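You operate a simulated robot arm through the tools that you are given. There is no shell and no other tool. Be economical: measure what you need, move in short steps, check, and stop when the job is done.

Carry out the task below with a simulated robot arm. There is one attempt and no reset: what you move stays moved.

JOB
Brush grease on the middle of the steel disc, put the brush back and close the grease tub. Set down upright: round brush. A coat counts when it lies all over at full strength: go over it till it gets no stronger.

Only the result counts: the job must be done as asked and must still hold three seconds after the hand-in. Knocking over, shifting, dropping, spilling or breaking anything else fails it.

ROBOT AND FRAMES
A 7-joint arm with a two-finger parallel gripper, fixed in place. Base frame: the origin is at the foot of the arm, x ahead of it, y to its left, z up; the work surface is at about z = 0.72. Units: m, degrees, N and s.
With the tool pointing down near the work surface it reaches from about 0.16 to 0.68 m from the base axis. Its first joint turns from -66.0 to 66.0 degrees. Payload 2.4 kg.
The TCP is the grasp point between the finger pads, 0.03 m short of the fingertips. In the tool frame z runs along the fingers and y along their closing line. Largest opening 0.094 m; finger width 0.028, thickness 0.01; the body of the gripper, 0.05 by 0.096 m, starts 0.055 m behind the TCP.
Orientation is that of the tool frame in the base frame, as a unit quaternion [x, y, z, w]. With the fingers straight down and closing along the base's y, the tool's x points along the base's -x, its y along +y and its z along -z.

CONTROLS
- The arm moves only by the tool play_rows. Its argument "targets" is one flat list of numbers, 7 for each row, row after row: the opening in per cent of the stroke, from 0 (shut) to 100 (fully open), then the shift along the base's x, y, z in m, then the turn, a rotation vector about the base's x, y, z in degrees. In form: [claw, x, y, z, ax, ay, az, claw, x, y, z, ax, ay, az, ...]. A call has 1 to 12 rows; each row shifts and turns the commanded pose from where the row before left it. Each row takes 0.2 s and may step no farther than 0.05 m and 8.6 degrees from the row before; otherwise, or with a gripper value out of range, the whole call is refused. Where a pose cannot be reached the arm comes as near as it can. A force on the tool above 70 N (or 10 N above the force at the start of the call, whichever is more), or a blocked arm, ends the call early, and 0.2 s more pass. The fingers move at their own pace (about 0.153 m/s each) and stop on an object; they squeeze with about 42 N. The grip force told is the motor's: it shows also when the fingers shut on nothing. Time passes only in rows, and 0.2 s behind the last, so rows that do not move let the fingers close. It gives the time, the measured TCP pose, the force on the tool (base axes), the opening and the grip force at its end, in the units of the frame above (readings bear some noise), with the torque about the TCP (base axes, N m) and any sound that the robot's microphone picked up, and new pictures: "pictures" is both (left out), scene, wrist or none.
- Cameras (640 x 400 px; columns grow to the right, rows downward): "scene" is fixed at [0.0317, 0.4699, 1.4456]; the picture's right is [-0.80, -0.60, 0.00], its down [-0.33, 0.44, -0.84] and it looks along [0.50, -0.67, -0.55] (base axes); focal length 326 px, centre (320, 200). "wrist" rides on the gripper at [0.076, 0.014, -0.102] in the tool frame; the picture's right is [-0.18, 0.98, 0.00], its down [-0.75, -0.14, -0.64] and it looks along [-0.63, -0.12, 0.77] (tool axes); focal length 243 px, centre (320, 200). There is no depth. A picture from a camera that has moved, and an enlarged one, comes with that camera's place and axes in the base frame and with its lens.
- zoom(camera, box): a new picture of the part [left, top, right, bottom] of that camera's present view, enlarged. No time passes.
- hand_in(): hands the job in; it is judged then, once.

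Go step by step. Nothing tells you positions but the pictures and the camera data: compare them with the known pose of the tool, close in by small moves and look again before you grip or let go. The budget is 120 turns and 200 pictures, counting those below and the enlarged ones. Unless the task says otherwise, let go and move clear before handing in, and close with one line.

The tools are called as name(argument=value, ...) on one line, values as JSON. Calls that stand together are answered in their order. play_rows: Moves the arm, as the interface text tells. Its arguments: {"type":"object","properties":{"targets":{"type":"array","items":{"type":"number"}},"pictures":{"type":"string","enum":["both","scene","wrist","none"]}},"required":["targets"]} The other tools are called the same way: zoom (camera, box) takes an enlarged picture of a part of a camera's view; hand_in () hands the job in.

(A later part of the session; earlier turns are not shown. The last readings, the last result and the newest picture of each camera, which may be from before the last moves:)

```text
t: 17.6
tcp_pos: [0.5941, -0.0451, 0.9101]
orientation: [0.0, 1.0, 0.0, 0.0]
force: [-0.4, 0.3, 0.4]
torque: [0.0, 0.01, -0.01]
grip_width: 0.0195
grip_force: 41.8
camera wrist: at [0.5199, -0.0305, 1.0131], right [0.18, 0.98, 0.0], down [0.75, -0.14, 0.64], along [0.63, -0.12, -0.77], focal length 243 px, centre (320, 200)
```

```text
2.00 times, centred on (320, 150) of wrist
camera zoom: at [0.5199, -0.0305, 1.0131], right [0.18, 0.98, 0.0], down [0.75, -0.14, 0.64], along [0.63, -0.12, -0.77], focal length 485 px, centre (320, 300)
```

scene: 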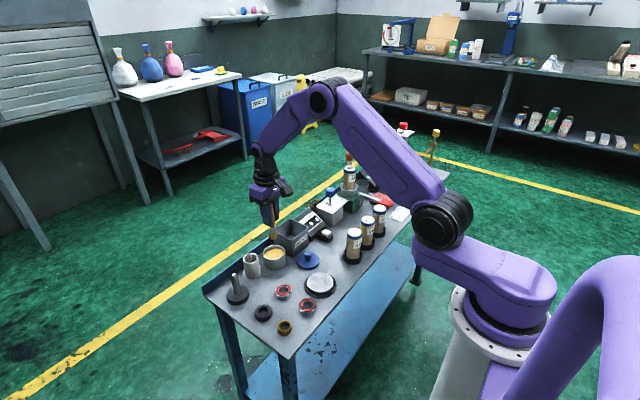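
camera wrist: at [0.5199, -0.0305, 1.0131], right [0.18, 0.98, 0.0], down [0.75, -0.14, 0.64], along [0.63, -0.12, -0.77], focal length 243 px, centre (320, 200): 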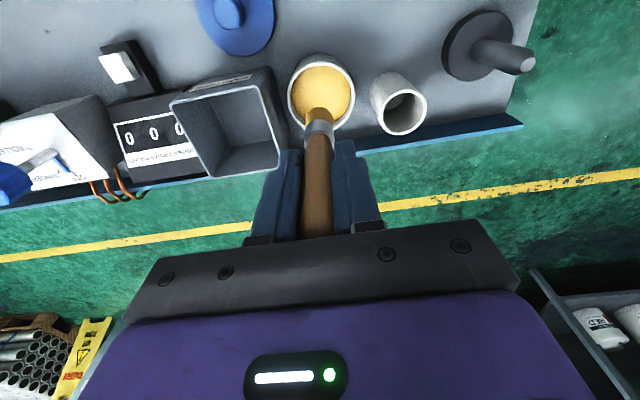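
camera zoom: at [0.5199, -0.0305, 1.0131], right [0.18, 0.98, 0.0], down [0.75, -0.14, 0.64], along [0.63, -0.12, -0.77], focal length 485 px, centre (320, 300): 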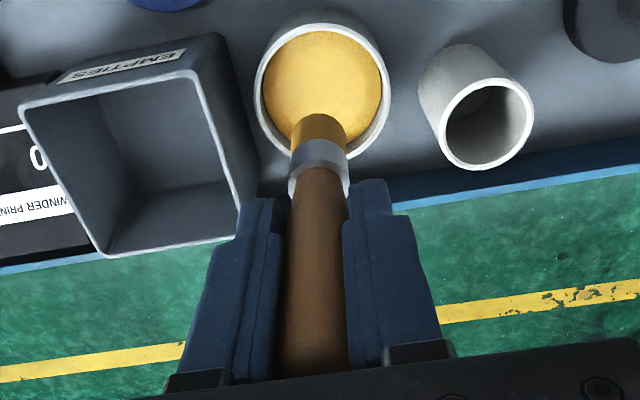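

The brush is loaded and hasn't slipped. I'll carry it over the steel disc.

play_rows(targets=[0, -0.043, -0.001, 0, 0, 0, 0, 0, -0.043, -0.002, 0, 0, 0, 0, 0, -0.043, -0.002, 0, 0, 0, 0, 0, -0.042, 0, -0.02, 0, 0, 0, 0, 0, 0, -0.015, 0, 0, 0, 0, 0, 0, 0, 0, 0, 0])

zoom(camera="scene", box=[270, 215, 370, 310])

zoom(camera="wrist", box=[200, 50, 440, 250])

```text
t: 19.0
tcp_pos: [0.4219, -0.0524, 0.8741]
orientation: [0.0, 1.0, 0.0, 0.0]
force: [-0.2, -0.2, 0.1]
torque: [0.01, 0.01, 0.03]
grip_width: 0.0194
grip_force: 42.3
camera wrist: at [0.348, -0.0363, 0.9773], right [0.18, 0.98, 0.0], down [0.75, -0.14, 0.64], along [0.63, -0.12, -0.77], focal length 243 px, centre (320, 200)
```

scene: 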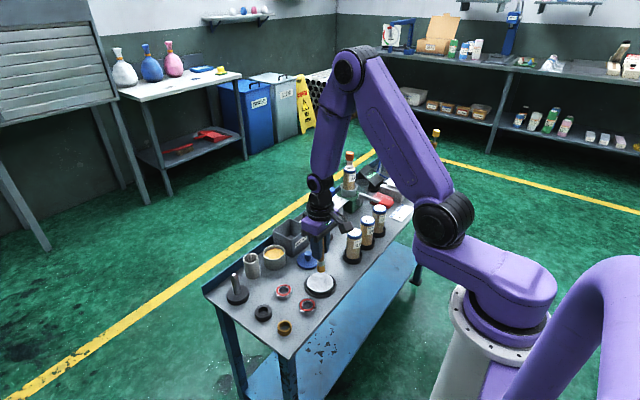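
wrist: 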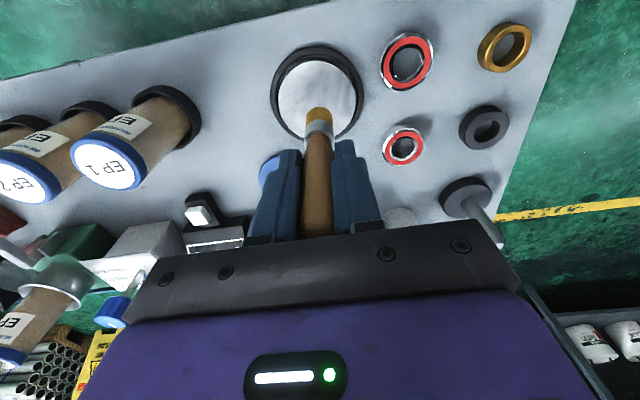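

```text
4.21 times, centred on (320, 262) of scene
camera zoom: at [0.0317, 0.4699, 1.4456], right [-0.8, -0.6, 0.0], down [-0.33, 0.44, -0.84], along [0.5, -0.67, -0.55], focal length 1371 px, centre (320, -63)
```

zoom: 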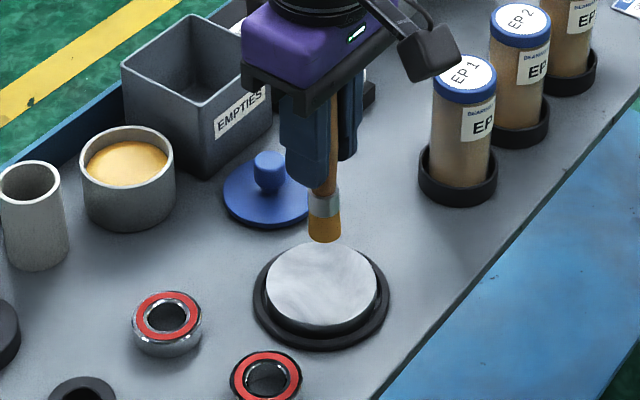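

```text
2.00 times, centred on (320, 150) of wrist
camera zoom: at [0.348, -0.0363, 0.9773], right [0.18, 0.98, 0.0], down [0.75, -0.14, 0.64], along [0.63, -0.12, -0.77], focal length 485 px, centre (320, 300)
```

zoom: 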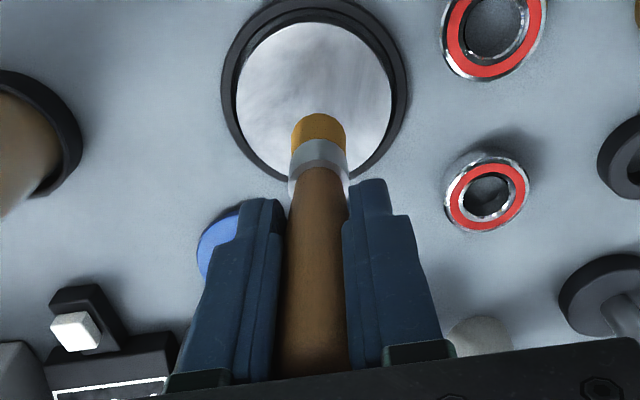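

The disc centre is at about (0.424,-0.054) with its top at z≈0.73 and radius 0.038. I'll lower the bristles onto the middle in small steps.

play_rows(targets=[0, 0.003, -0.001, -0.02, 0, 0, 0, 0, 0, 0, -0.012, 0, 0, 0, 0, 0, 0, -0.008, 0, 0, 0, 0, 0, 0, -0.002, 0, 0, 0])

zoom(camera="scene", box=[280, 235, 360, 310])

```text
t: 20.0
tcp_pos: [0.4263, -0.0495, 0.8341]
orientation: [0.0, 1.0, 0.0, 0.0]
force: [-0.2, 0.2, -0.3]
torque: [0.01, 0.0, 0.0]
grip_width: 0.0193
grip_force: 42.1
camera wrist: at [0.3524, -0.0354, 0.9354], right [0.18, 0.98, 0.0], down [0.75, -0.14, 0.64], along [0.63, -0.12, -0.77], focal length 243 px, centre (320, 200)
```

scene: 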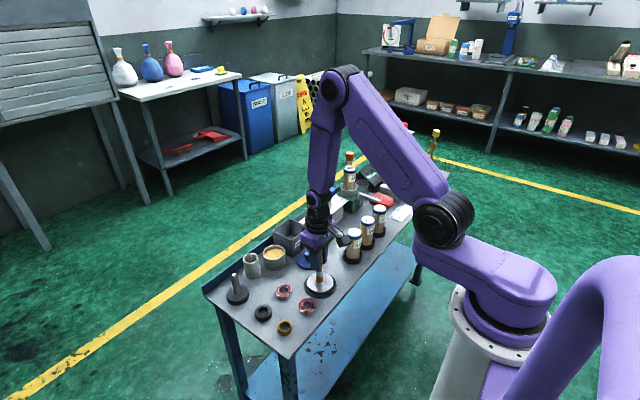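
wrist: 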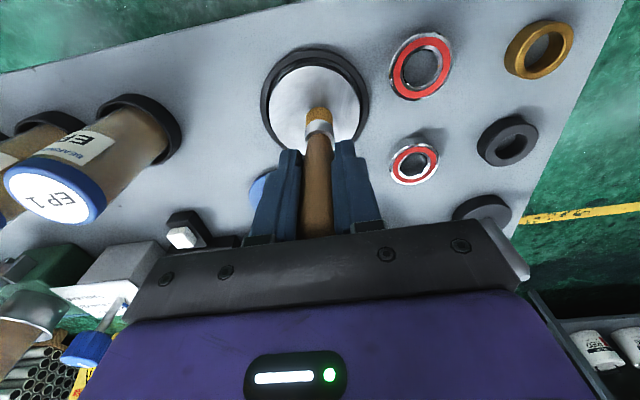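

```text
5.33 times, centred on (320, 272) of scene
camera zoom: at [0.0317, 0.4699, 1.4456], right [-0.8, -0.6, 0.0], down [-0.33, 0.44, -0.84], along [0.5, -0.67, -0.55], focal length 1736 px, centre (320, -187)
```

zoom: 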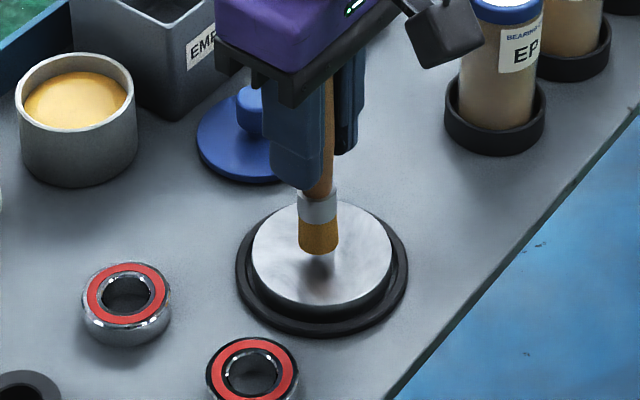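

Still a few mm above the disc. Continuing down gently.

play_rows(targets=[0, 0, 0, -0.002, 0, 0, 0, 0, 0, 0, -0.0015, 0, 0, 0], pictures="none")

```text
t: 20.6
tcp_pos: [0.4257, -0.0518, 0.8303]
orientation: [0.0, 1.0, 0.0, 0.0]
force: [0.2, -0.7, 0.3]
torque: [0.01, 0.01, 0.03]
grip_width: 0.0194
grip_force: 42.2
```

play_rows(targets=[0, 0, 0, -0.0015, 0, 0, 0, 0, 0, 0, 0, 0, 0, 0], pictures="none")

zoom(camera="scene", box=[290, 245, 350, 305])

```text
t: 21.2
tcp_pos: [0.4276, -0.0514, 0.8287]
orientation: [0.0, 1.0, 0.0, -0.001]
force: [0.2, 0.3, -0.6]
torque: [0.0, 0.01, -0.04]
grip_width: 0.0196
grip_force: 42.3
```

```text
6.67 times, centred on (320, 275) of scene
camera zoom: at [0.0317, 0.4699, 1.4456], right [-0.8, -0.6, 0.0], down [-0.33, 0.44, -0.84], along [0.5, -0.67, -0.55], focal length 2170 px, centre (320, -300)
```

zoom: 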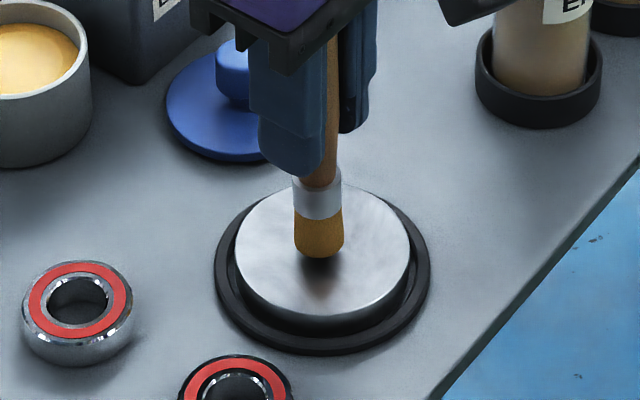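

play_rows(targets=[0, 0, 0, -0.0015, 0, 0, 0, 0, 0, 0, 0, 0, 0, 0], pictures="none")

play_rows(targets=[0, 0, 0, -0.0015, 0, 0, 0, 0, 0, 0, 0, 0, 0, 0], pictures="none")

zoom(camera="scene", box=[290, 245, 350, 305])

```text
t: 21.8
tcp_pos: [0.4267, -0.0508, 0.8267]
orientation: [0.0, 1.0, 0.0, 0.0]
force: [-0.4, -0.5, 0.1]
torque: [-0.01, -0.02, 0.01]
grip_width: 0.0194
grip_force: 42.0
```

```text
t: 22.4
tcp_pos: [0.4273, -0.0505, 0.8252]
orientation: [0.0, 1.0, 0.0, 0.0]
force: [-0.9, 0.0, -0.7]
torque: [-0.02, 0.05, 0.04]
grip_width: 0.0193
grip_force: 42.1
```

```text
6.67 times, centred on (320, 275) of scene
camera zoom: at [0.0317, 0.4699, 1.4456], right [-0.8, -0.6, 0.0], down [-0.33, 0.44, -0.84], along [0.5, -0.67, -0.55], focal length 2170 px, centre (320, -300)
```

zoom: 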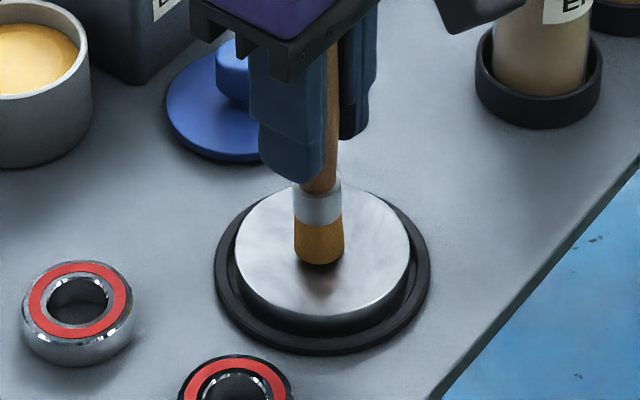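

Still slightly clear, so I'll continue down.

play_rows(targets=[0, 0, 0, -0.0015, 0, 0, 0, 0, 0, 0, 0, 0, 0, 0], pictures="none")

play_rows(targets=[0, 0, 0, -0.0015, 0, 0, 0, 0, 0, 0, 0, 0, 0, 0], pictures="none")

zoom(camera="scene", box=[290, 245, 350, 305])

```text
t: 23.0
tcp_pos: [0.4264, -0.0508, 0.8238]
orientation: [-0.001, 1.0, 0.0, 0.0]
force: [-3.2, 1.1, 22.1]
torque: [0.11, 0.29, 0.04]
grip_width: 0.0195
grip_force: 41.7
```

```text
t: 23.6
tcp_pos: [0.4263, -0.0505, 0.8232]
orientation: [0.0, 1.0, -0.001, 0.002]
force: [-1.1, 1.0, 29.9]
torque: [0.09, 0.12, 0.02]
grip_width: 0.0197
grip_force: 41.9
```

```text
6.67 times, centred on (320, 275) of scene
camera zoom: at [0.0312, 0.47, 1.4455], right [-0.8, -0.6, 0.0], down [-0.33, 0.44, -0.84], along [0.5, -0.67, -0.55], focal length 2170 px, centre (320, -300)
```

zoom: 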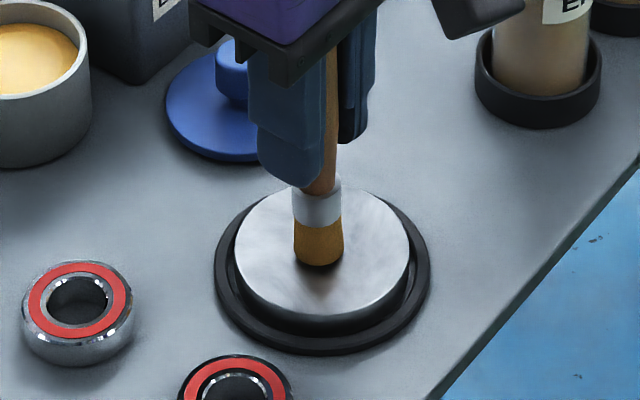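

Contact with the disc is at TCP z≈0.824. I'll ease off, do a small back-and-forth, then lift to see whether grease transferred.

play_rows(targets=[0, 0, 0, 0.0018, 0, 0, 0, 0, 0.004, 0, 0, 0, 0, 0, 0, -0.004, 0.004, 0, 0, 0, 0, 0, -0.004, -0.004, 0, 0, 0, 0, 0, 0.004, 0, 0, 0, 0, 0, 0, 0, 0, 0, 0, 0, 0], pictures="none")

play_rows(targets=[0, 0, 0, 0.02, 0, 0, 0, 0, 0, 0, 0.02, 0, 0, 0, 0, 0, 0, 0, 0, 0, 0], pictures="none")

zoom(camera="scene", box=[290, 245, 350, 305])

zoom(camera="wrist", box=[240, 50, 400, 150])

```text
t: 25.0
tcp_pos: [0.427, -0.0514, 0.8239]
orientation: [-0.002, 1.0, 0.0, 0.0]
force: [-0.4, -0.4, -1.3]
torque: [0.04, 0.01, -0.02]
grip_width: 0.0194
grip_force: 42.6
```

```text
t: 25.8
tcp_pos: [0.4262, -0.051, 0.8642]
orientation: [0.0, 1.0, 0.0, 0.0]
force: [-0.7, 1.0, 0.2]
torque: [0.03, 0.01, 0.03]
grip_width: 0.0193
grip_force: 42.0
```

```text
6.67 times, centred on (320, 275) of scene
camera zoom: at [0.0317, 0.4699, 1.4456], right [-0.8, -0.6, 0.0], down [-0.33, 0.44, -0.84], along [0.5, -0.67, -0.55], focal length 2170 px, centre (320, -300)
```

zoom: 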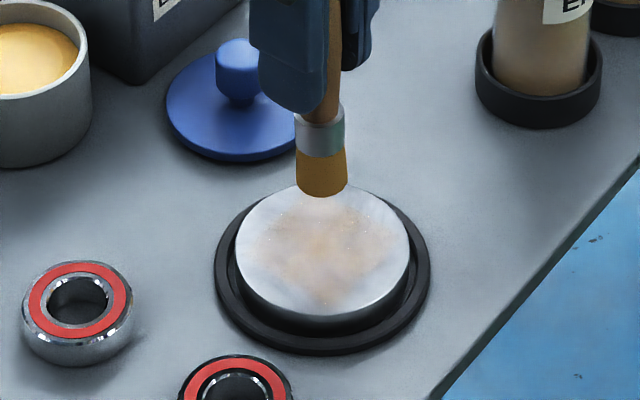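

```text
4.00 times, centred on (320, 100) of wrist
camera zoom: at [0.3519, -0.0366, 0.9664], right [0.18, 0.98, 0.0], down [0.75, -0.14, 0.64], along [0.63, -0.12, -0.77], focal length 970 px, centre (320, 600)
```

zoom: 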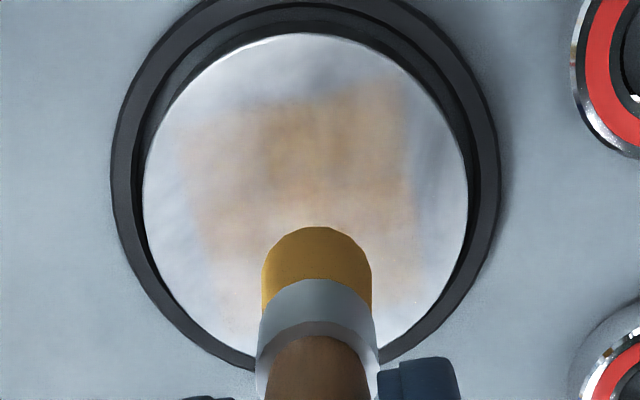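

A faint coat appears over a roughly 5 cm square in the middle. I'll go over it in a raster at the same light contact.

play_rows(targets=[0, 0, -0.003, -0.02, 0, 0, 0, 0, 0, 0, -0.0203, 0, 0, 0, 0, -0.016, -0.016, 0, 0, 0, 0, 0, 0.016, 0, 0, 0, 0, 0, 0, 0.016, 0, 0, 0, 0, 0, 0, 0, 0.008, 0, 0, 0, 0, 0, -0.016, 0, 0, 0, 0, 0, 0, -0.016, 0, 0, 0, 0, 0, 0, 0, 0.008, 0, 0, 0, 0, 0, 0.016, 0, 0, 0, 0, 0, 0, 0.016, 0, 0, 0, 0, 0, 0], pictures="none")

play_rows(targets=[0, 0, 0.008, 0, 0, 0, 0, 0, -0.016, 0, 0, 0, 0, 0, 0, -0.016, 0, 0, 0, 0, 0, 0, 0, 0.008, 0, 0, 0, 0, 0, 0.016, 0, 0, 0, 0, 0, 0, 0.016, 0, 0, 0, 0, 0, 0, -0.016, -0.016, 0, 0, 0, 0, 0, 0, 0, 0.03, 0, 0, 0, 0, 0, 0, 0.01, 0, 0, 0, 0, 0, 0, 0, 0, 0, 0], pictures="none")

zoom(camera="scene", box=[290, 245, 350, 305])

zoom(camera="wrist", box=[240, 50, 400, 150])

```text
refused: targets must hold 7 numbers for each row
```

```text
t: 28.0
tcp_pos: [0.4119, -0.0514, 0.905]
orientation: [-0.001, 1.0, 0.0, 0.001]
force: [0.1, -0.2, -0.3]
torque: [0.0, 0.0, 0.0]
grip_width: 0.0193
grip_force: 41.9
```

```text
6.67 times, centred on (320, 275) of scene
camera zoom: at [0.0317, 0.4699, 1.4456], right [-0.8, -0.6, 0.0], down [-0.33, 0.44, -0.84], along [0.5, -0.67, -0.55], focal length 2170 px, centre (320, -300)
```

zoom: 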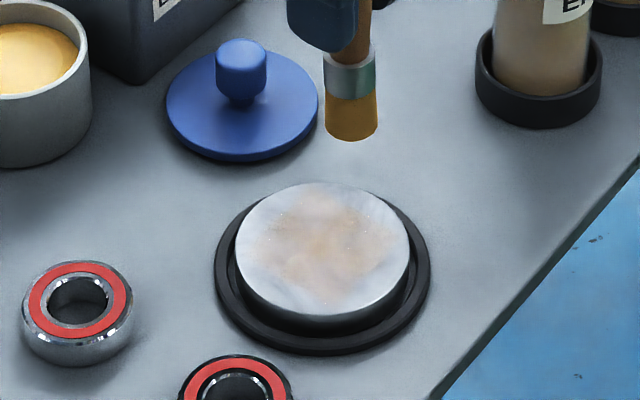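

```text
4.00 times, centred on (320, 100) of wrist
camera zoom: at [0.3371, -0.0365, 1.0074], right [0.18, 0.98, 0.0], down [0.75, -0.14, 0.64], along [0.63, -0.12, -0.77], focal length 970 px, centre (320, 600)
```

zoom: 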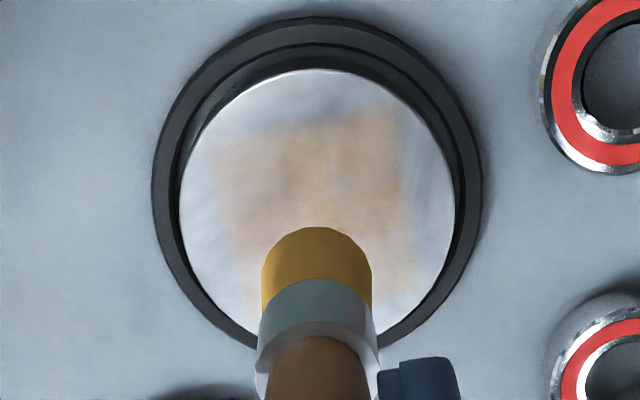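

One call was refused by a typo, and the other ran in the air harmlessly. I'll redo the raster from the current position.

play_rows(targets=[0, 0, -0.019, -0.04, 0, 0, 0, 0, 0, 0, -0.0403, 0, 0, 0, 0, 0.016, 0, 0, 0, 0, 0, 0, 0.016, 0, 0, 0, 0, 0, 0, 0, 0.008, 0, 0, 0, 0, 0, -0.016, 0, 0, 0, 0, 0, 0, -0.016, 0, 0, 0, 0, 0, 0, 0, 0.008, 0, 0, 0, 0, 0, 0.016, 0, 0, 0, 0, 0, 0, 0.016, 0, 0, 0, 0, 0, 0, 0, 0.008, 0, 0, 0, 0, 0, -0.016, 0, 0, 0, 0, 0], pictures="none")

zoom(camera="scene", box=[290, 245, 350, 305])

```text
t: 30.6
tcp_pos: [0.4266, -0.0465, 0.8231]
orientation: [0.0, 1.0, 0.0, 0.001]
force: [2.2, 1.1, 7.1]
torque: [0.11, -0.2, -0.02]
grip_width: 0.0196
grip_force: 41.8
```

```text
6.67 times, centred on (320, 275) of scene
camera zoom: at [0.0317, 0.47, 1.4456], right [-0.8, -0.6, 0.0], down [-0.33, 0.44, -0.84], along [0.5, -0.67, -0.55], focal length 2170 px, centre (320, -300)
```

zoom: 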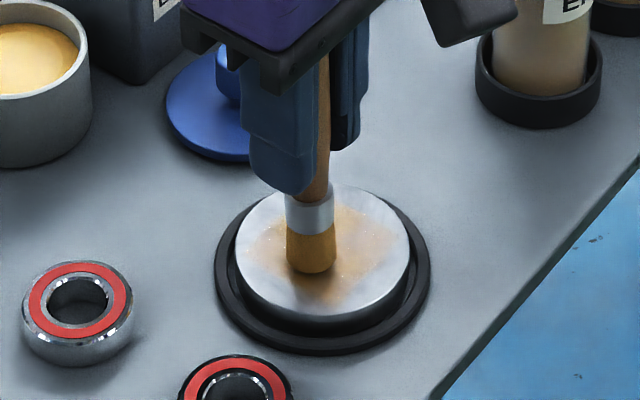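

Force is a light 7 N and the coat is growing. Continuing the raster, then cross-hatching.

play_rows(targets=[0, -0.016, 0, 0, 0, 0, 0, 0, 0, 0.008, 0, 0, 0, 0, 0, 0.016, 0, 0, 0, 0, 0, 0, 0.016, 0, 0, 0, 0, 0, 0, 0, -0.016, 0, 0, 0, 0, 0, 0, -0.016, 0, 0, 0, 0, 0, -0.008, 0, 0, 0, 0, 0, 0, 0, 0.016, 0, 0, 0, 0, 0, 0, 0.016, 0, 0, 0, 0, 0, -0.008, 0, 0, 0, 0, 0, 0, 0, -0.016, 0, 0, 0, 0, 0, 0, -0.016, 0, 0, 0, 0], pictures="none")

play_rows(targets=[0, -0.008, 0, 0, 0, 0, 0, 0, 0, 0.016, 0, 0, 0, 0, 0, 0, 0.016, 0, 0, 0, 0, 0, -0.008, 0, 0, 0, 0, 0, 0, 0, -0.016, 0, 0, 0, 0, 0, 0, -0.016, 0, 0, 0, 0, 0, 0.016, 0.016, 0, 0, 0, 0, 0, 0, 0, 0.03, 0, 0, 0, 0, 0, 0, 0.03, 0, 0, 0, 0, 0, 0, 0, 0, 0, 0], pictures="none")

zoom(camera="scene", box=[290, 245, 350, 305])

zoom(camera="wrist", box=[240, 50, 400, 150])

```text
t: 33.2
tcp_pos: [0.4263, -0.0705, 0.8236]
orientation: [0.0, 1.0, 0.0, 0.0]
force: [-0.6, 0.4, -0.8]
torque: [-0.04, -0.01, -0.01]
grip_width: 0.0196
grip_force: 42.1
```

```text
t: 35.4
tcp_pos: [0.427, -0.0546, 0.8854]
orientation: [0.0, 1.0, 0.0, 0.0]
force: [-0.5, 0.3, -0.1]
torque: [-0.02, 0.0, 0.01]
grip_width: 0.0195
grip_force: 41.9
```

```text
6.67 times, centred on (320, 275) of scene
camera zoom: at [0.0317, 0.4699, 1.4456], right [-0.8, -0.6, 0.0], down [-0.33, 0.44, -0.84], along [0.5, -0.67, -0.55], focal length 2170 px, centre (320, -300)
```

zoom: 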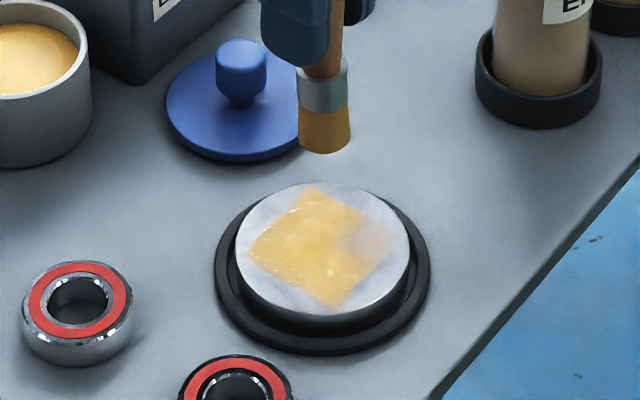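

```text
4.00 times, centred on (320, 100) of wrist
camera zoom: at [0.3528, -0.0397, 0.9884], right [0.18, 0.98, 0.0], down [0.75, -0.14, 0.64], along [0.63, -0.12, -0.77], focal length 970 px, centre (320, 600)
```

zoom: 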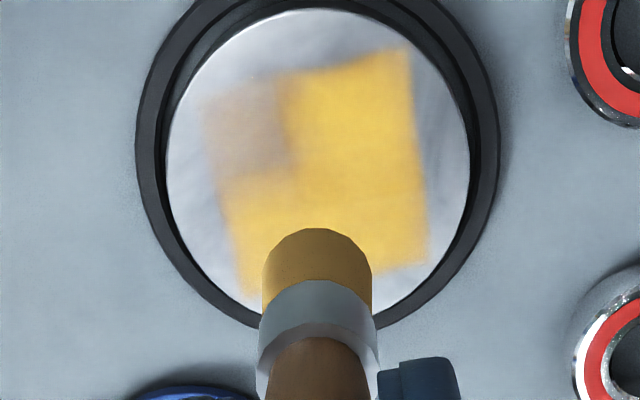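

Most of the square is now yellow, and the corner toward (-x,-y) is still faint. I'll go over that corner with slightly more contact.

play_rows(targets=[0, -0.014, -0.014, -0.03, 0, 0, 0, 0, 0, 0, -0.0305, 0, 0, 0, 0, 0.012, 0, 0, 0, 0, 0, 0, 0, 0.006, 0, 0, 0, 0, 0, -0.016, 0, 0, 0, 0, 0, 0, 0, -0.01, 0, 0, 0, 0, 0, 0.016, 0, 0, 0, 0, 0], pictures="none")

zoom(camera="scene", box=[290, 245, 350, 305])

```text
t: 37.0
tcp_pos: [0.4252, -0.0729, 0.8241]
orientation: [0.0, 1.0, 0.0, 0.0]
force: [0.1, -0.2, -0.4]
torque: [-0.03, 0.02, 0.05]
grip_width: 0.0194
grip_force: 42.1
```

```text
6.67 times, centred on (320, 275) of scene
camera zoom: at [0.0317, 0.4699, 1.4456], right [-0.8, -0.6, 0.0], down [-0.33, 0.44, -0.84], along [0.5, -0.67, -0.55], focal length 2170 px, centre (320, -300)
```

zoom: 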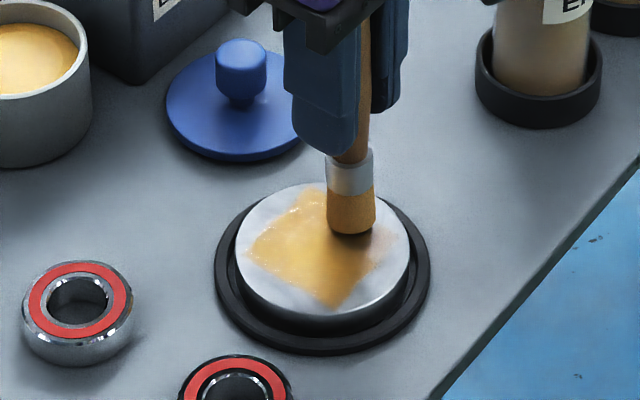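

No contact force there, so I'll lower 1 mm and stroke again.

play_rows(targets=[0, -0.004, 0.004, -0.001, 0, 0, 0, 0, -0.012, 0, 0, 0, 0, 0], pictures="none")

```text
t: 37.6
tcp_pos: [0.4095, -0.0684, 0.8225]
orientation: [-0.001, 1.0, -0.001, 0.003]
force: [4.4, 0.9, 13.0]
torque: [0.09, -0.44, 0.02]
grip_width: 0.0194
grip_force: 42.4
```

Contact is 13 N. I'll do strokes over the corner and look.

play_rows(targets=[0, 0, 0.006, 0, 0, 0, 0, 0, 0.014, 0, 0, 0, 0, 0, 0, 0, -0.006, 0, 0, 0, 0, 0, -0.014, 0, 0, 0, 0, 0, 0, 0, -0.004, 0, 0, 0, 0, 0, 0.014, 0, 0, 0, 0, 0, 0, -0.006, 0.004, 0, 0, 0, 0, 0, 0, 0, 0.03, 0, 0, 0, 0, 0, 0, 0.03, 0, 0, 0, 0, 0.008, 0.014, 0, 0, 0, 0], pictures="none")

zoom(camera="scene", box=[290, 245, 350, 305])

zoom(camera="wrist", box=[240, 50, 400, 150])

```text
t: 39.8
tcp_pos: [0.424, -0.0546, 0.8826]
orientation: [0.0, 1.0, 0.0, -0.001]
force: [-1.0, 0.7, 0.0]
torque: [0.02, 0.01, -0.01]
grip_width: 0.0197
grip_force: 42.3
```

```text
6.67 times, centred on (320, 275) of scene
camera zoom: at [0.0317, 0.4699, 1.4456], right [-0.8, -0.6, 0.0], down [-0.33, 0.44, -0.84], along [0.5, -0.67, -0.55], focal length 2170 px, centre (320, -300)
```

zoom: 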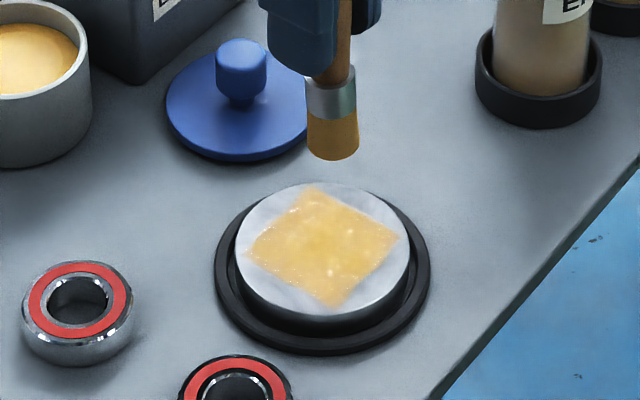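

```text
4.00 times, centred on (320, 100) of wrist
camera zoom: at [0.35, -0.0402, 0.985], right [0.18, 0.98, 0.0], down [0.75, -0.14, 0.64], along [0.63, -0.12, -0.77], focal length 970 px, centre (320, 600)
```

zoom: 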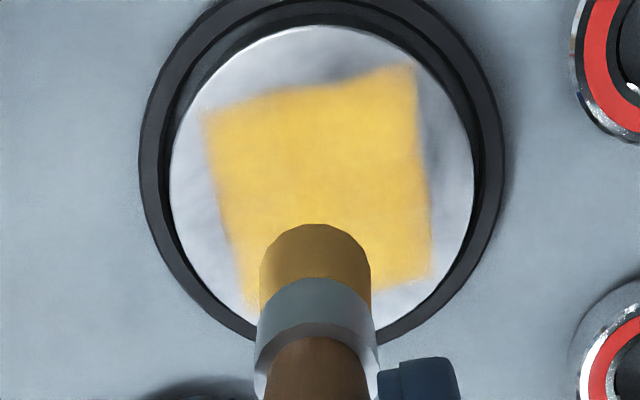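

The coat is now even. I'll make another full pass to see whether it gets any stronger.

play_rows(targets=[0, -0.014, -0.015, -0.03, 0, 0, 0, 0, 0, 0, -0.0297, 0, 0, 0, 0, 0.016, 0, 0, 0, 0, 0, 0, 0.016, 0, 0, 0, 0, 0, 0, 0, 0.01, 0, 0, 0, 0, 0, -0.016, 0, 0, 0, 0, 0, 0, -0.016, 0, 0, 0, 0, 0, 0, 0, 0.01, 0, 0, 0, 0, 0, 0.016, 0, 0, 0, 0, 0, 0, 0.016, 0, 0, 0, 0, 0, 0, 0, 0.011, 0, 0, 0, 0, 0, -0.016, 0, 0, 0, 0, 0], pictures="none")

play_rows(targets=[0, -0.016, 0, 0, 0, 0, 0, 0, 0, -0.016, 0, 0, 0, 0, 0, 0, -0.015, 0, 0, 0, 0, 0, 0.011, 0, 0, 0, 0, 0, 0, 0, 0.015, 0, 0, 0, 0, 0, 0, 0.016, 0, 0, 0, 0, 0, 0.011, 0, 0, 0, 0, 0, 0, 0, -0.016, 0, 0, 0, 0, 0, 0, -0.015, 0, 0, 0, 0, 0, -0.01, 0.015, 0, 0, 0, 0, 0, 0, 0, 0.03, 0, 0, 0, 0, 0, 0, 0.03, 0, 0, 0], pictures="none")

zoom(camera="scene", box=[290, 245, 350, 305])

zoom(camera="wrist", box=[240, 50, 400, 150])

```text
t: 42.4
tcp_pos: [0.4266, -0.0376, 0.8235]
orientation: [0.0, 1.0, -0.001, 0.0]
force: [0.9, -0.2, 0.1]
torque: [-0.02, 0.0, -0.02]
grip_width: 0.0196
grip_force: 41.8
```

```text
t: 45.0
tcp_pos: [0.4233, -0.0536, 0.8826]
orientation: [0.001, 1.0, 0.0, -0.001]
force: [-0.2, -0.2, -0.3]
torque: [-0.02, -0.02, 0.0]
grip_width: 0.0195
grip_force: 41.6
```

```text
6.67 times, centred on (320, 275) of scene
camera zoom: at [0.0317, 0.4699, 1.4456], right [-0.8, -0.6, 0.0], down [-0.33, 0.44, -0.84], along [0.5, -0.67, -0.55], focal length 2170 px, centre (320, -300)
```

zoom: 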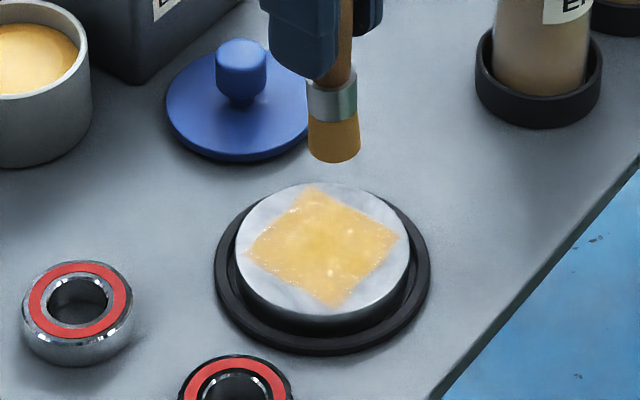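

```text
4.00 times, centred on (320, 100) of wrist
camera zoom: at [0.3481, -0.0388, 0.9858], right [0.18, 0.98, 0.0], down [0.75, -0.14, 0.64], along [0.63, -0.12, -0.77], focal length 970 px, centre (320, 600)
```

zoom: 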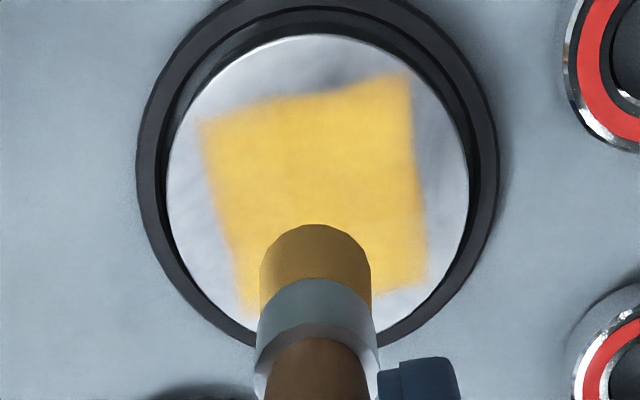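

It looks saturated, but the contact was very light. I'll do one confirming pass slightly lower.

play_rows(targets=[0, -0.014, -0.015, -0.03, 0, 0, 0, 0, 0, 0, -0.0305, 0, 0, 0, 0, 0.016, 0, 0, 0, 0, 0, 0, 0.016, 0, 0, 0, 0, 0, 0, 0, 0.01, 0, 0, 0, 0, 0, -0.016, 0, 0, 0, 0, 0, 0, -0.016, 0, 0, 0, 0, 0, 0, 0, 0.01, 0, 0, 0, 0, 0, 0.016, 0, 0, 0, 0, 0, 0, 0.016, 0, 0, 0, 0, 0, 0, 0, 0.011, 0, 0, 0, 0, 0, -0.016, 0, 0, 0, 0, 0], pictures="none")

play_rows(targets=[0, -0.016, 0, 0, 0, 0, 0, 0, 0, -0.016, 0, 0, 0, 0, 0, 0, -0.015, 0, 0, 0, 0, 0, 0.011, 0, 0, 0, 0, 0, 0, 0, 0.015, 0, 0, 0, 0, 0, 0, 0.016, 0, 0, 0, 0, 0, 0.011, 0, 0, 0, 0, 0, 0, 0, -0.016, 0, 0, 0, 0, 0, 0, -0.015, 0, 0, 0, 0, 0, -0.01, 0.015, 0, 0, 0, 0, 0, 0, 0, 0.03, 0, 0, 0, 0, 0, 0, 0.035, 0, 0, 0], pictures="none")

zoom(camera="scene", box=[290, 245, 350, 305])

zoom(camera="wrist", box=[240, 50, 400, 150])

```text
t: 47.6
tcp_pos: [0.425, -0.0383, 0.8225]
orientation: [0.0, 1.0, 0.001, 0.001]
force: [1.1, 0.1, 2.9]
torque: [0.03, -0.11, -0.02]
grip_width: 0.0192
grip_force: 41.9
```

```text
t: 50.2
tcp_pos: [0.42, -0.0557, 0.8881]
orientation: [0.0, 1.0, -0.001, 0.0]
force: [0.2, 0.0, -0.6]
torque: [0.01, 0.02, 0.01]
grip_width: 0.0194
grip_force: 41.9
```

```text
6.67 times, centred on (320, 275) of scene
camera zoom: at [0.0317, 0.4699, 1.4456], right [-0.8, -0.6, 0.0], down [-0.33, 0.44, -0.84], along [0.5, -0.67, -0.55], focal length 2170 px, centre (320, -300)
```

zoom: 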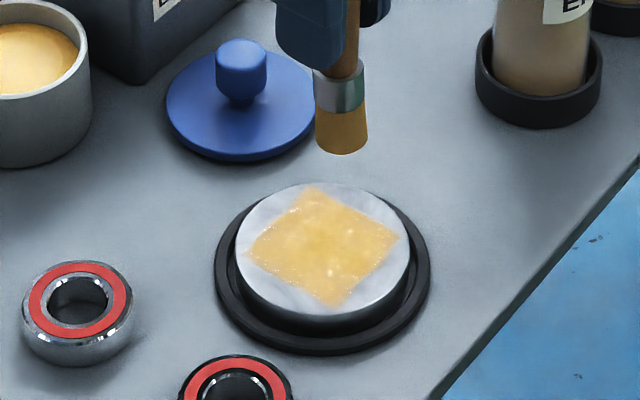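

```text
4.00 times, centred on (320, 100) of wrist
camera zoom: at [0.3455, -0.0401, 0.9911], right [0.18, 0.98, 0.0], down [0.75, -0.14, 0.64], along [0.63, -0.12, -0.77], focal length 970 px, centre (320, 600)
```

zoom: 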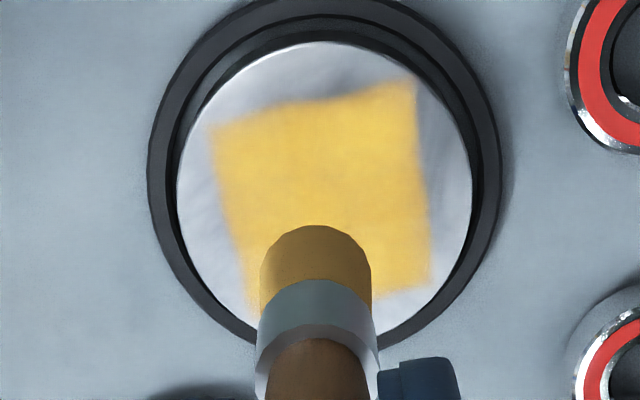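

The coat is unchanged, so it's at full strength. I'll return the brush above its cup at the same pose I picked it up from.

play_rows(targets=[0, 0, 0, 0.0412, 0, 0, 0, 0, 0.039, 0.0166, 0, 0, 0, 0, 0, 0.039, 0.0166, 0, 0, 0, 0, 0, 0.039, 0.0166, 0, 0, 0, 0, 0, 0.039, 0.0166, 0, 0, 0, 0, 0, 0.039, 0.0166, 0, 0, 0, 0, 0, 0, 0, 0, 0, 0, 0])

zoom(camera="scene", box=[210, 175, 300, 285])

zoom(camera="wrist", box=[200, 50, 440, 250])

```text
t: 51.8
tcp_pos: [0.6137, 0.03, 0.928]
orientation: [-0.001, 1.0, -0.001, -0.001]
force: [-0.5, -0.1, 0.6]
torque: [0.01, 0.0, 0.01]
grip_width: 0.0191
grip_force: 42.2
camera wrist: at [0.54, 0.0447, 1.0304], right [0.18, 0.98, 0.0], down [0.75, -0.14, 0.64], along [0.63, -0.12, -0.77], focal length 243 px, centre (320, 200)
```

scene: 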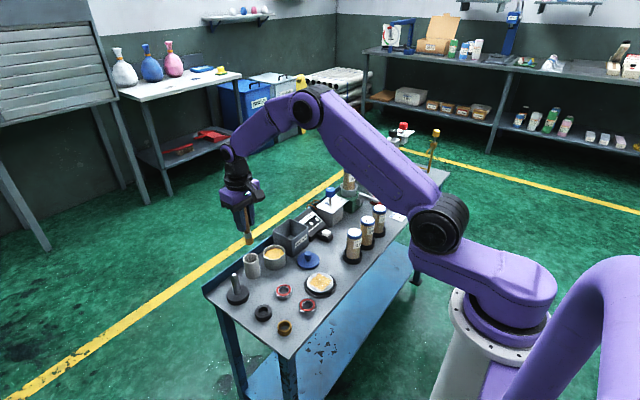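
wrist: 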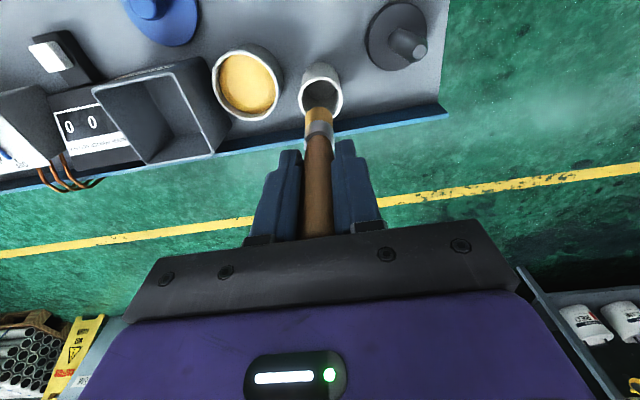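

```text
3.64 times, centred on (255, 230) of scene
camera zoom: at [0.0317, 0.4699, 1.4456], right [-0.8, -0.6, 0.0], down [-0.33, 0.44, -0.84], along [0.5, -0.67, -0.55], focal length 1184 px, centre (556, 91)
```

zoom: 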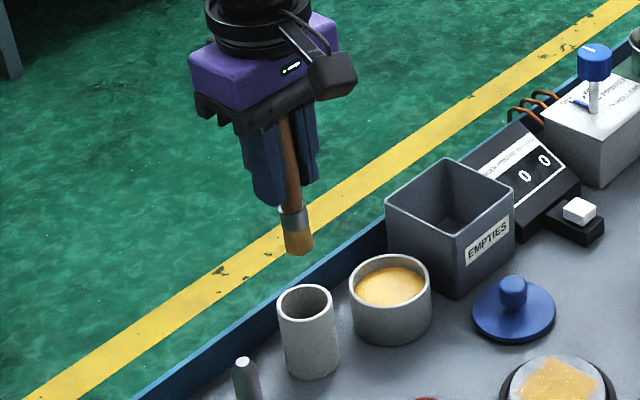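

```text
2.00 times, centred on (320, 150) of wrist
camera zoom: at [0.54, 0.0447, 1.0304], right [0.18, 0.98, 0.0], down [0.75, -0.14, 0.64], along [0.63, -0.12, -0.77], focal length 485 px, centre (320, 300)
```

zoom: 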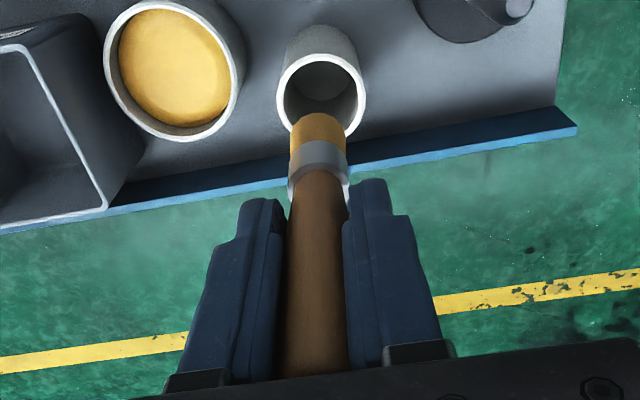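

The brush has slid up about 5 mm and tilted in the grip, so the tip is roughly 7 mm to -x. I'll rotate the tool about -4.5° around y to make it vertical and check.

play_rows(targets=[0, 0.001, 0, 0, 0, -4.5, 0, 0, 0, 0, 0, 0, 0, 0], pictures="none")

zoom(camera="scene", box=[220, 195, 300, 285])

zoom(camera="wrist", box=[240, 50, 400, 150])

```text
t: 52.4
tcp_pos: [0.6153, 0.0298, 0.9278]
orientation: [-0.001, 0.999, 0.0, 0.039]
force: [-0.5, 0.3, -0.6]
torque: [0.01, 0.01, 0.01]
grip_width: 0.0192
grip_force: 41.3
```

```text
4.44 times, centred on (260, 240) of scene
camera zoom: at [0.0317, 0.4699, 1.4456], right [-0.8, -0.6, 0.0], down [-0.33, 0.44, -0.84], along [0.5, -0.67, -0.55], focal length 1447 px, centre (587, 22)
```

zoom: 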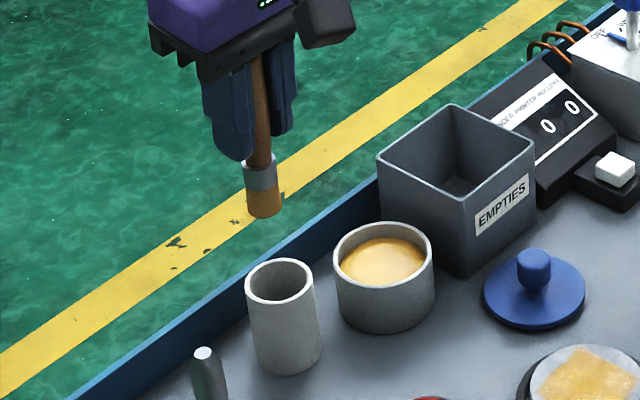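

```text
4.00 times, centred on (320, 100) of wrist
camera zoom: at [0.5335, 0.0443, 1.0243], right [0.18, 0.98, 0.01], down [0.7, -0.14, 0.7], along [0.69, -0.12, -0.71], focal length 970 px, centre (320, 600)
```

zoom: 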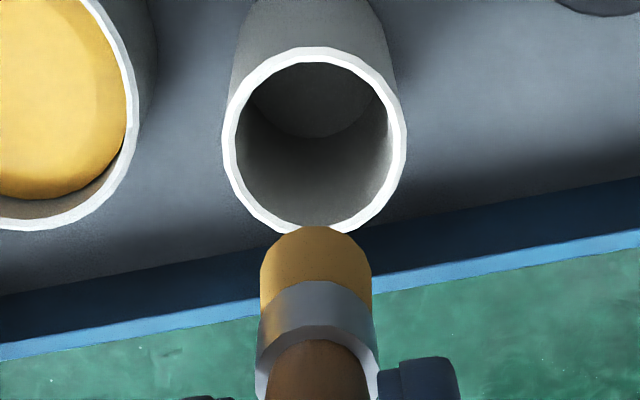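

The brush is now vertical and centred over the cup. Lowering it in.

play_rows(targets=[0, 0.001, 0, -0.03, 0, 0, 0, 0, 0, 0, -0.03, 0, 0, 0, 0, 0, 0, -0.02, 0, 0, 0, 0, 0, 0, -0.015, 0, 0, 0, 0, 0, 0, -0.005, 0, 0, 0, 0, 0, 0, 0, 0, 0, 0])

zoom(camera="scene", box=[220, 205, 300, 285])

zoom(camera="wrist", box=[240, 70, 400, 220])

```text
t: 53.8
tcp_pos: [0.6176, 0.0306, 0.8275]
orientation: [0.0, 0.999, 0.001, 0.039]
force: [0.9, 0.5, -1.3]
torque: [0.0, 0.02, -0.01]
grip_width: 0.0192
grip_force: 41.6
camera wrist: at [0.5354, 0.0444, 0.9242], right [0.18, 0.98, 0.01], down [0.7, -0.14, 0.7], along [0.69, -0.12, -0.71], focal length 243 px, centre (320, 200)
```

scene: 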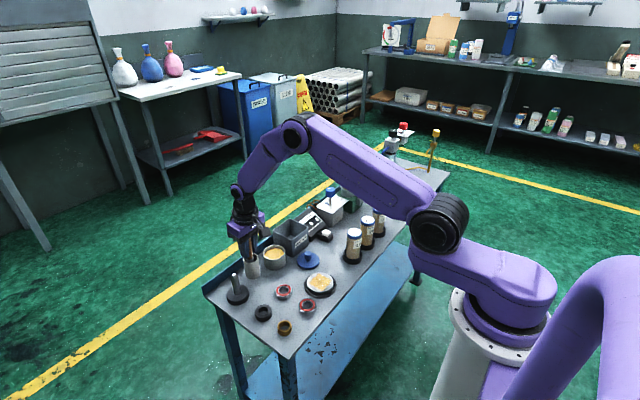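
wrist: 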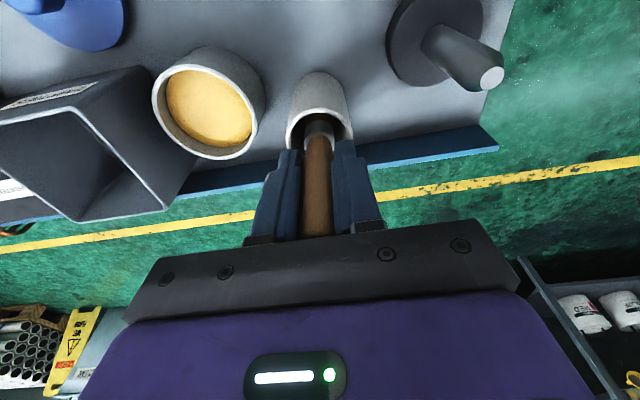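

```text
5.00 times, centred on (260, 245) of scene
camera zoom: at [0.0317, 0.4699, 1.4456], right [-0.8, -0.6, 0.0], down [-0.33, 0.44, -0.84], along [0.5, -0.67, -0.55], focal length 1628 px, centre (620, -25)
```

zoom: 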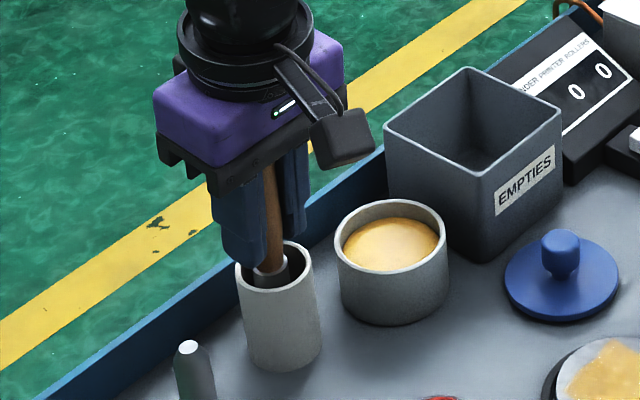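

```text
2.67 times, centred on (320, 145) of wrist
camera zoom: at [0.5354, 0.0444, 0.9242], right [0.18, 0.98, 0.01], down [0.7, -0.14, 0.7], along [0.69, -0.12, -0.71], focal length 647 px, centre (320, 347)
```

zoom: 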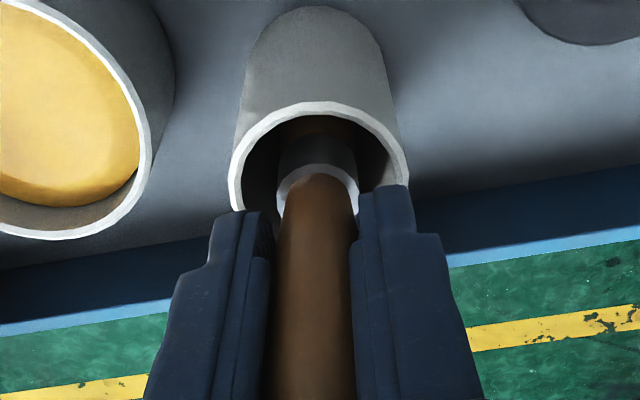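

The brush is inside the cup with no contact. Lowering the last millimetres while watching force.

play_rows(targets=[0, 0, 0, -0.004, 0, 0, 0, 0, 0, 0, -0.003, 0, 0, 0, 0, 0, 0, -0.002, 0, 0, 0], pictures="none")

play_rows(targets=[0, 0, 0, -0.0015, 0, 0, 0, 0, 0, 0, 0, 0, 0, 0], pictures="none")

zoom(camera="scene", box=[220, 205, 300, 285])

zoom(camera="wrist", box=[240, 70, 400, 220])

```text
t: 54.6
tcp_pos: [0.6169, 0.0289, 0.8202]
orientation: [0.0, 0.999, -0.001, 0.04]
force: [0.0, 0.1, 0.1]
torque: [-0.01, -0.03, -0.01]
grip_width: 0.0197
grip_force: 41.9
```

```text
t: 55.2
tcp_pos: [0.6177, 0.0294, 0.8183]
orientation: [0.0, 0.999, -0.001, 0.04]
force: [-0.5, 0.5, -0.3]
torque: [-0.01, -0.03, 0.02]
grip_width: 0.0194
grip_force: 41.7
```

```text
5.00 times, centred on (260, 245) of scene
camera zoom: at [0.0317, 0.4699, 1.4456], right [-0.8, -0.6, 0.0], down [-0.33, 0.44, -0.84], along [0.5, -0.67, -0.55], focal length 1628 px, centre (620, -25)
```

zoom: 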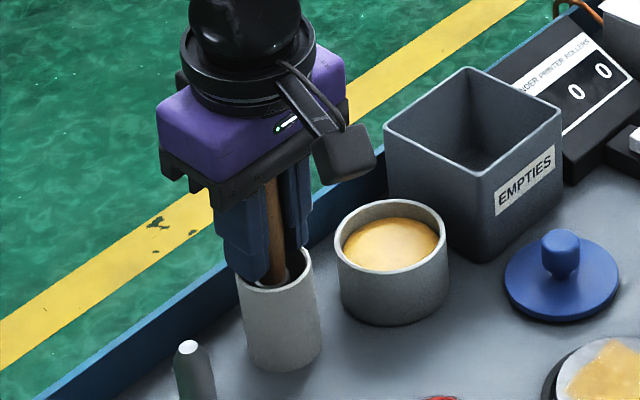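

```text
2.67 times, centred on (320, 145) of wrist
camera zoom: at [0.5356, 0.0443, 0.9139], right [0.18, 0.98, 0.01], down [0.7, -0.14, 0.7], along [0.69, -0.12, -0.71], focal length 647 px, centre (320, 347)
```

zoom: 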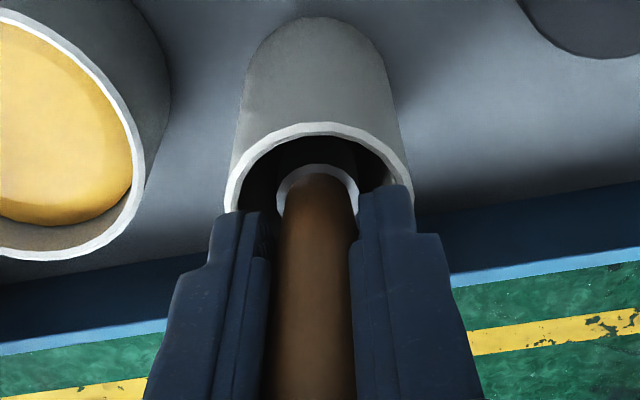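

play_rows(targets=[0, 0, 0, -0.0015, 0, 0, 0, 0, 0, 0, 0, 0, 0, 0], pictures="none")

play_rows(targets=[0, 0, 0, -0.0015, 0, 0, 0, 0, 0, 0, 0, 0, 0, 0], pictures="none")

zoom(camera="scene", box=[235, 235, 285, 285])

```text
t: 55.8
tcp_pos: [0.6179, 0.0287, 0.8174]
orientation: [-0.001, 0.999, 0.0, 0.039]
force: [-0.8, -0.5, 0.1]
torque: [0.04, -0.01, 0.01]
grip_width: 0.0196
grip_force: 42.0
```

```text
t: 56.4
tcp_pos: [0.6162, 0.03, 0.8154]
orientation: [0.0, 0.999, 0.0, 0.04]
force: [-4.5, -0.9, 9.4]
torque: [-0.02, 0.26, -0.02]
grip_width: 0.0194
grip_force: 42.0
```

```text
8.00 times, centred on (260, 260) of scene
camera zoom: at [0.0314, 0.4699, 1.4456], right [-0.8, -0.6, 0.0], down [-0.33, 0.44, -0.84], along [0.5, -0.67, -0.55], focal length 2604 px, centre (800, -280)
```

zoom: 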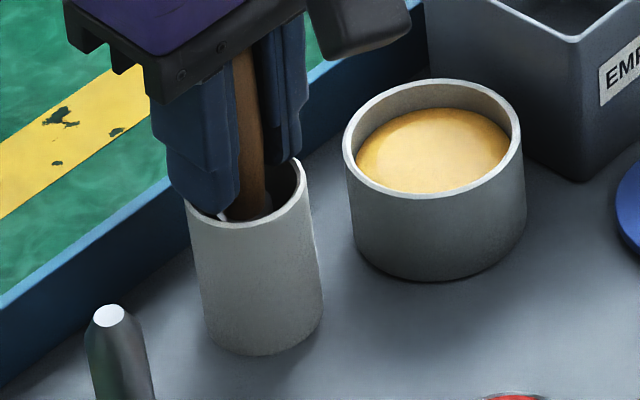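

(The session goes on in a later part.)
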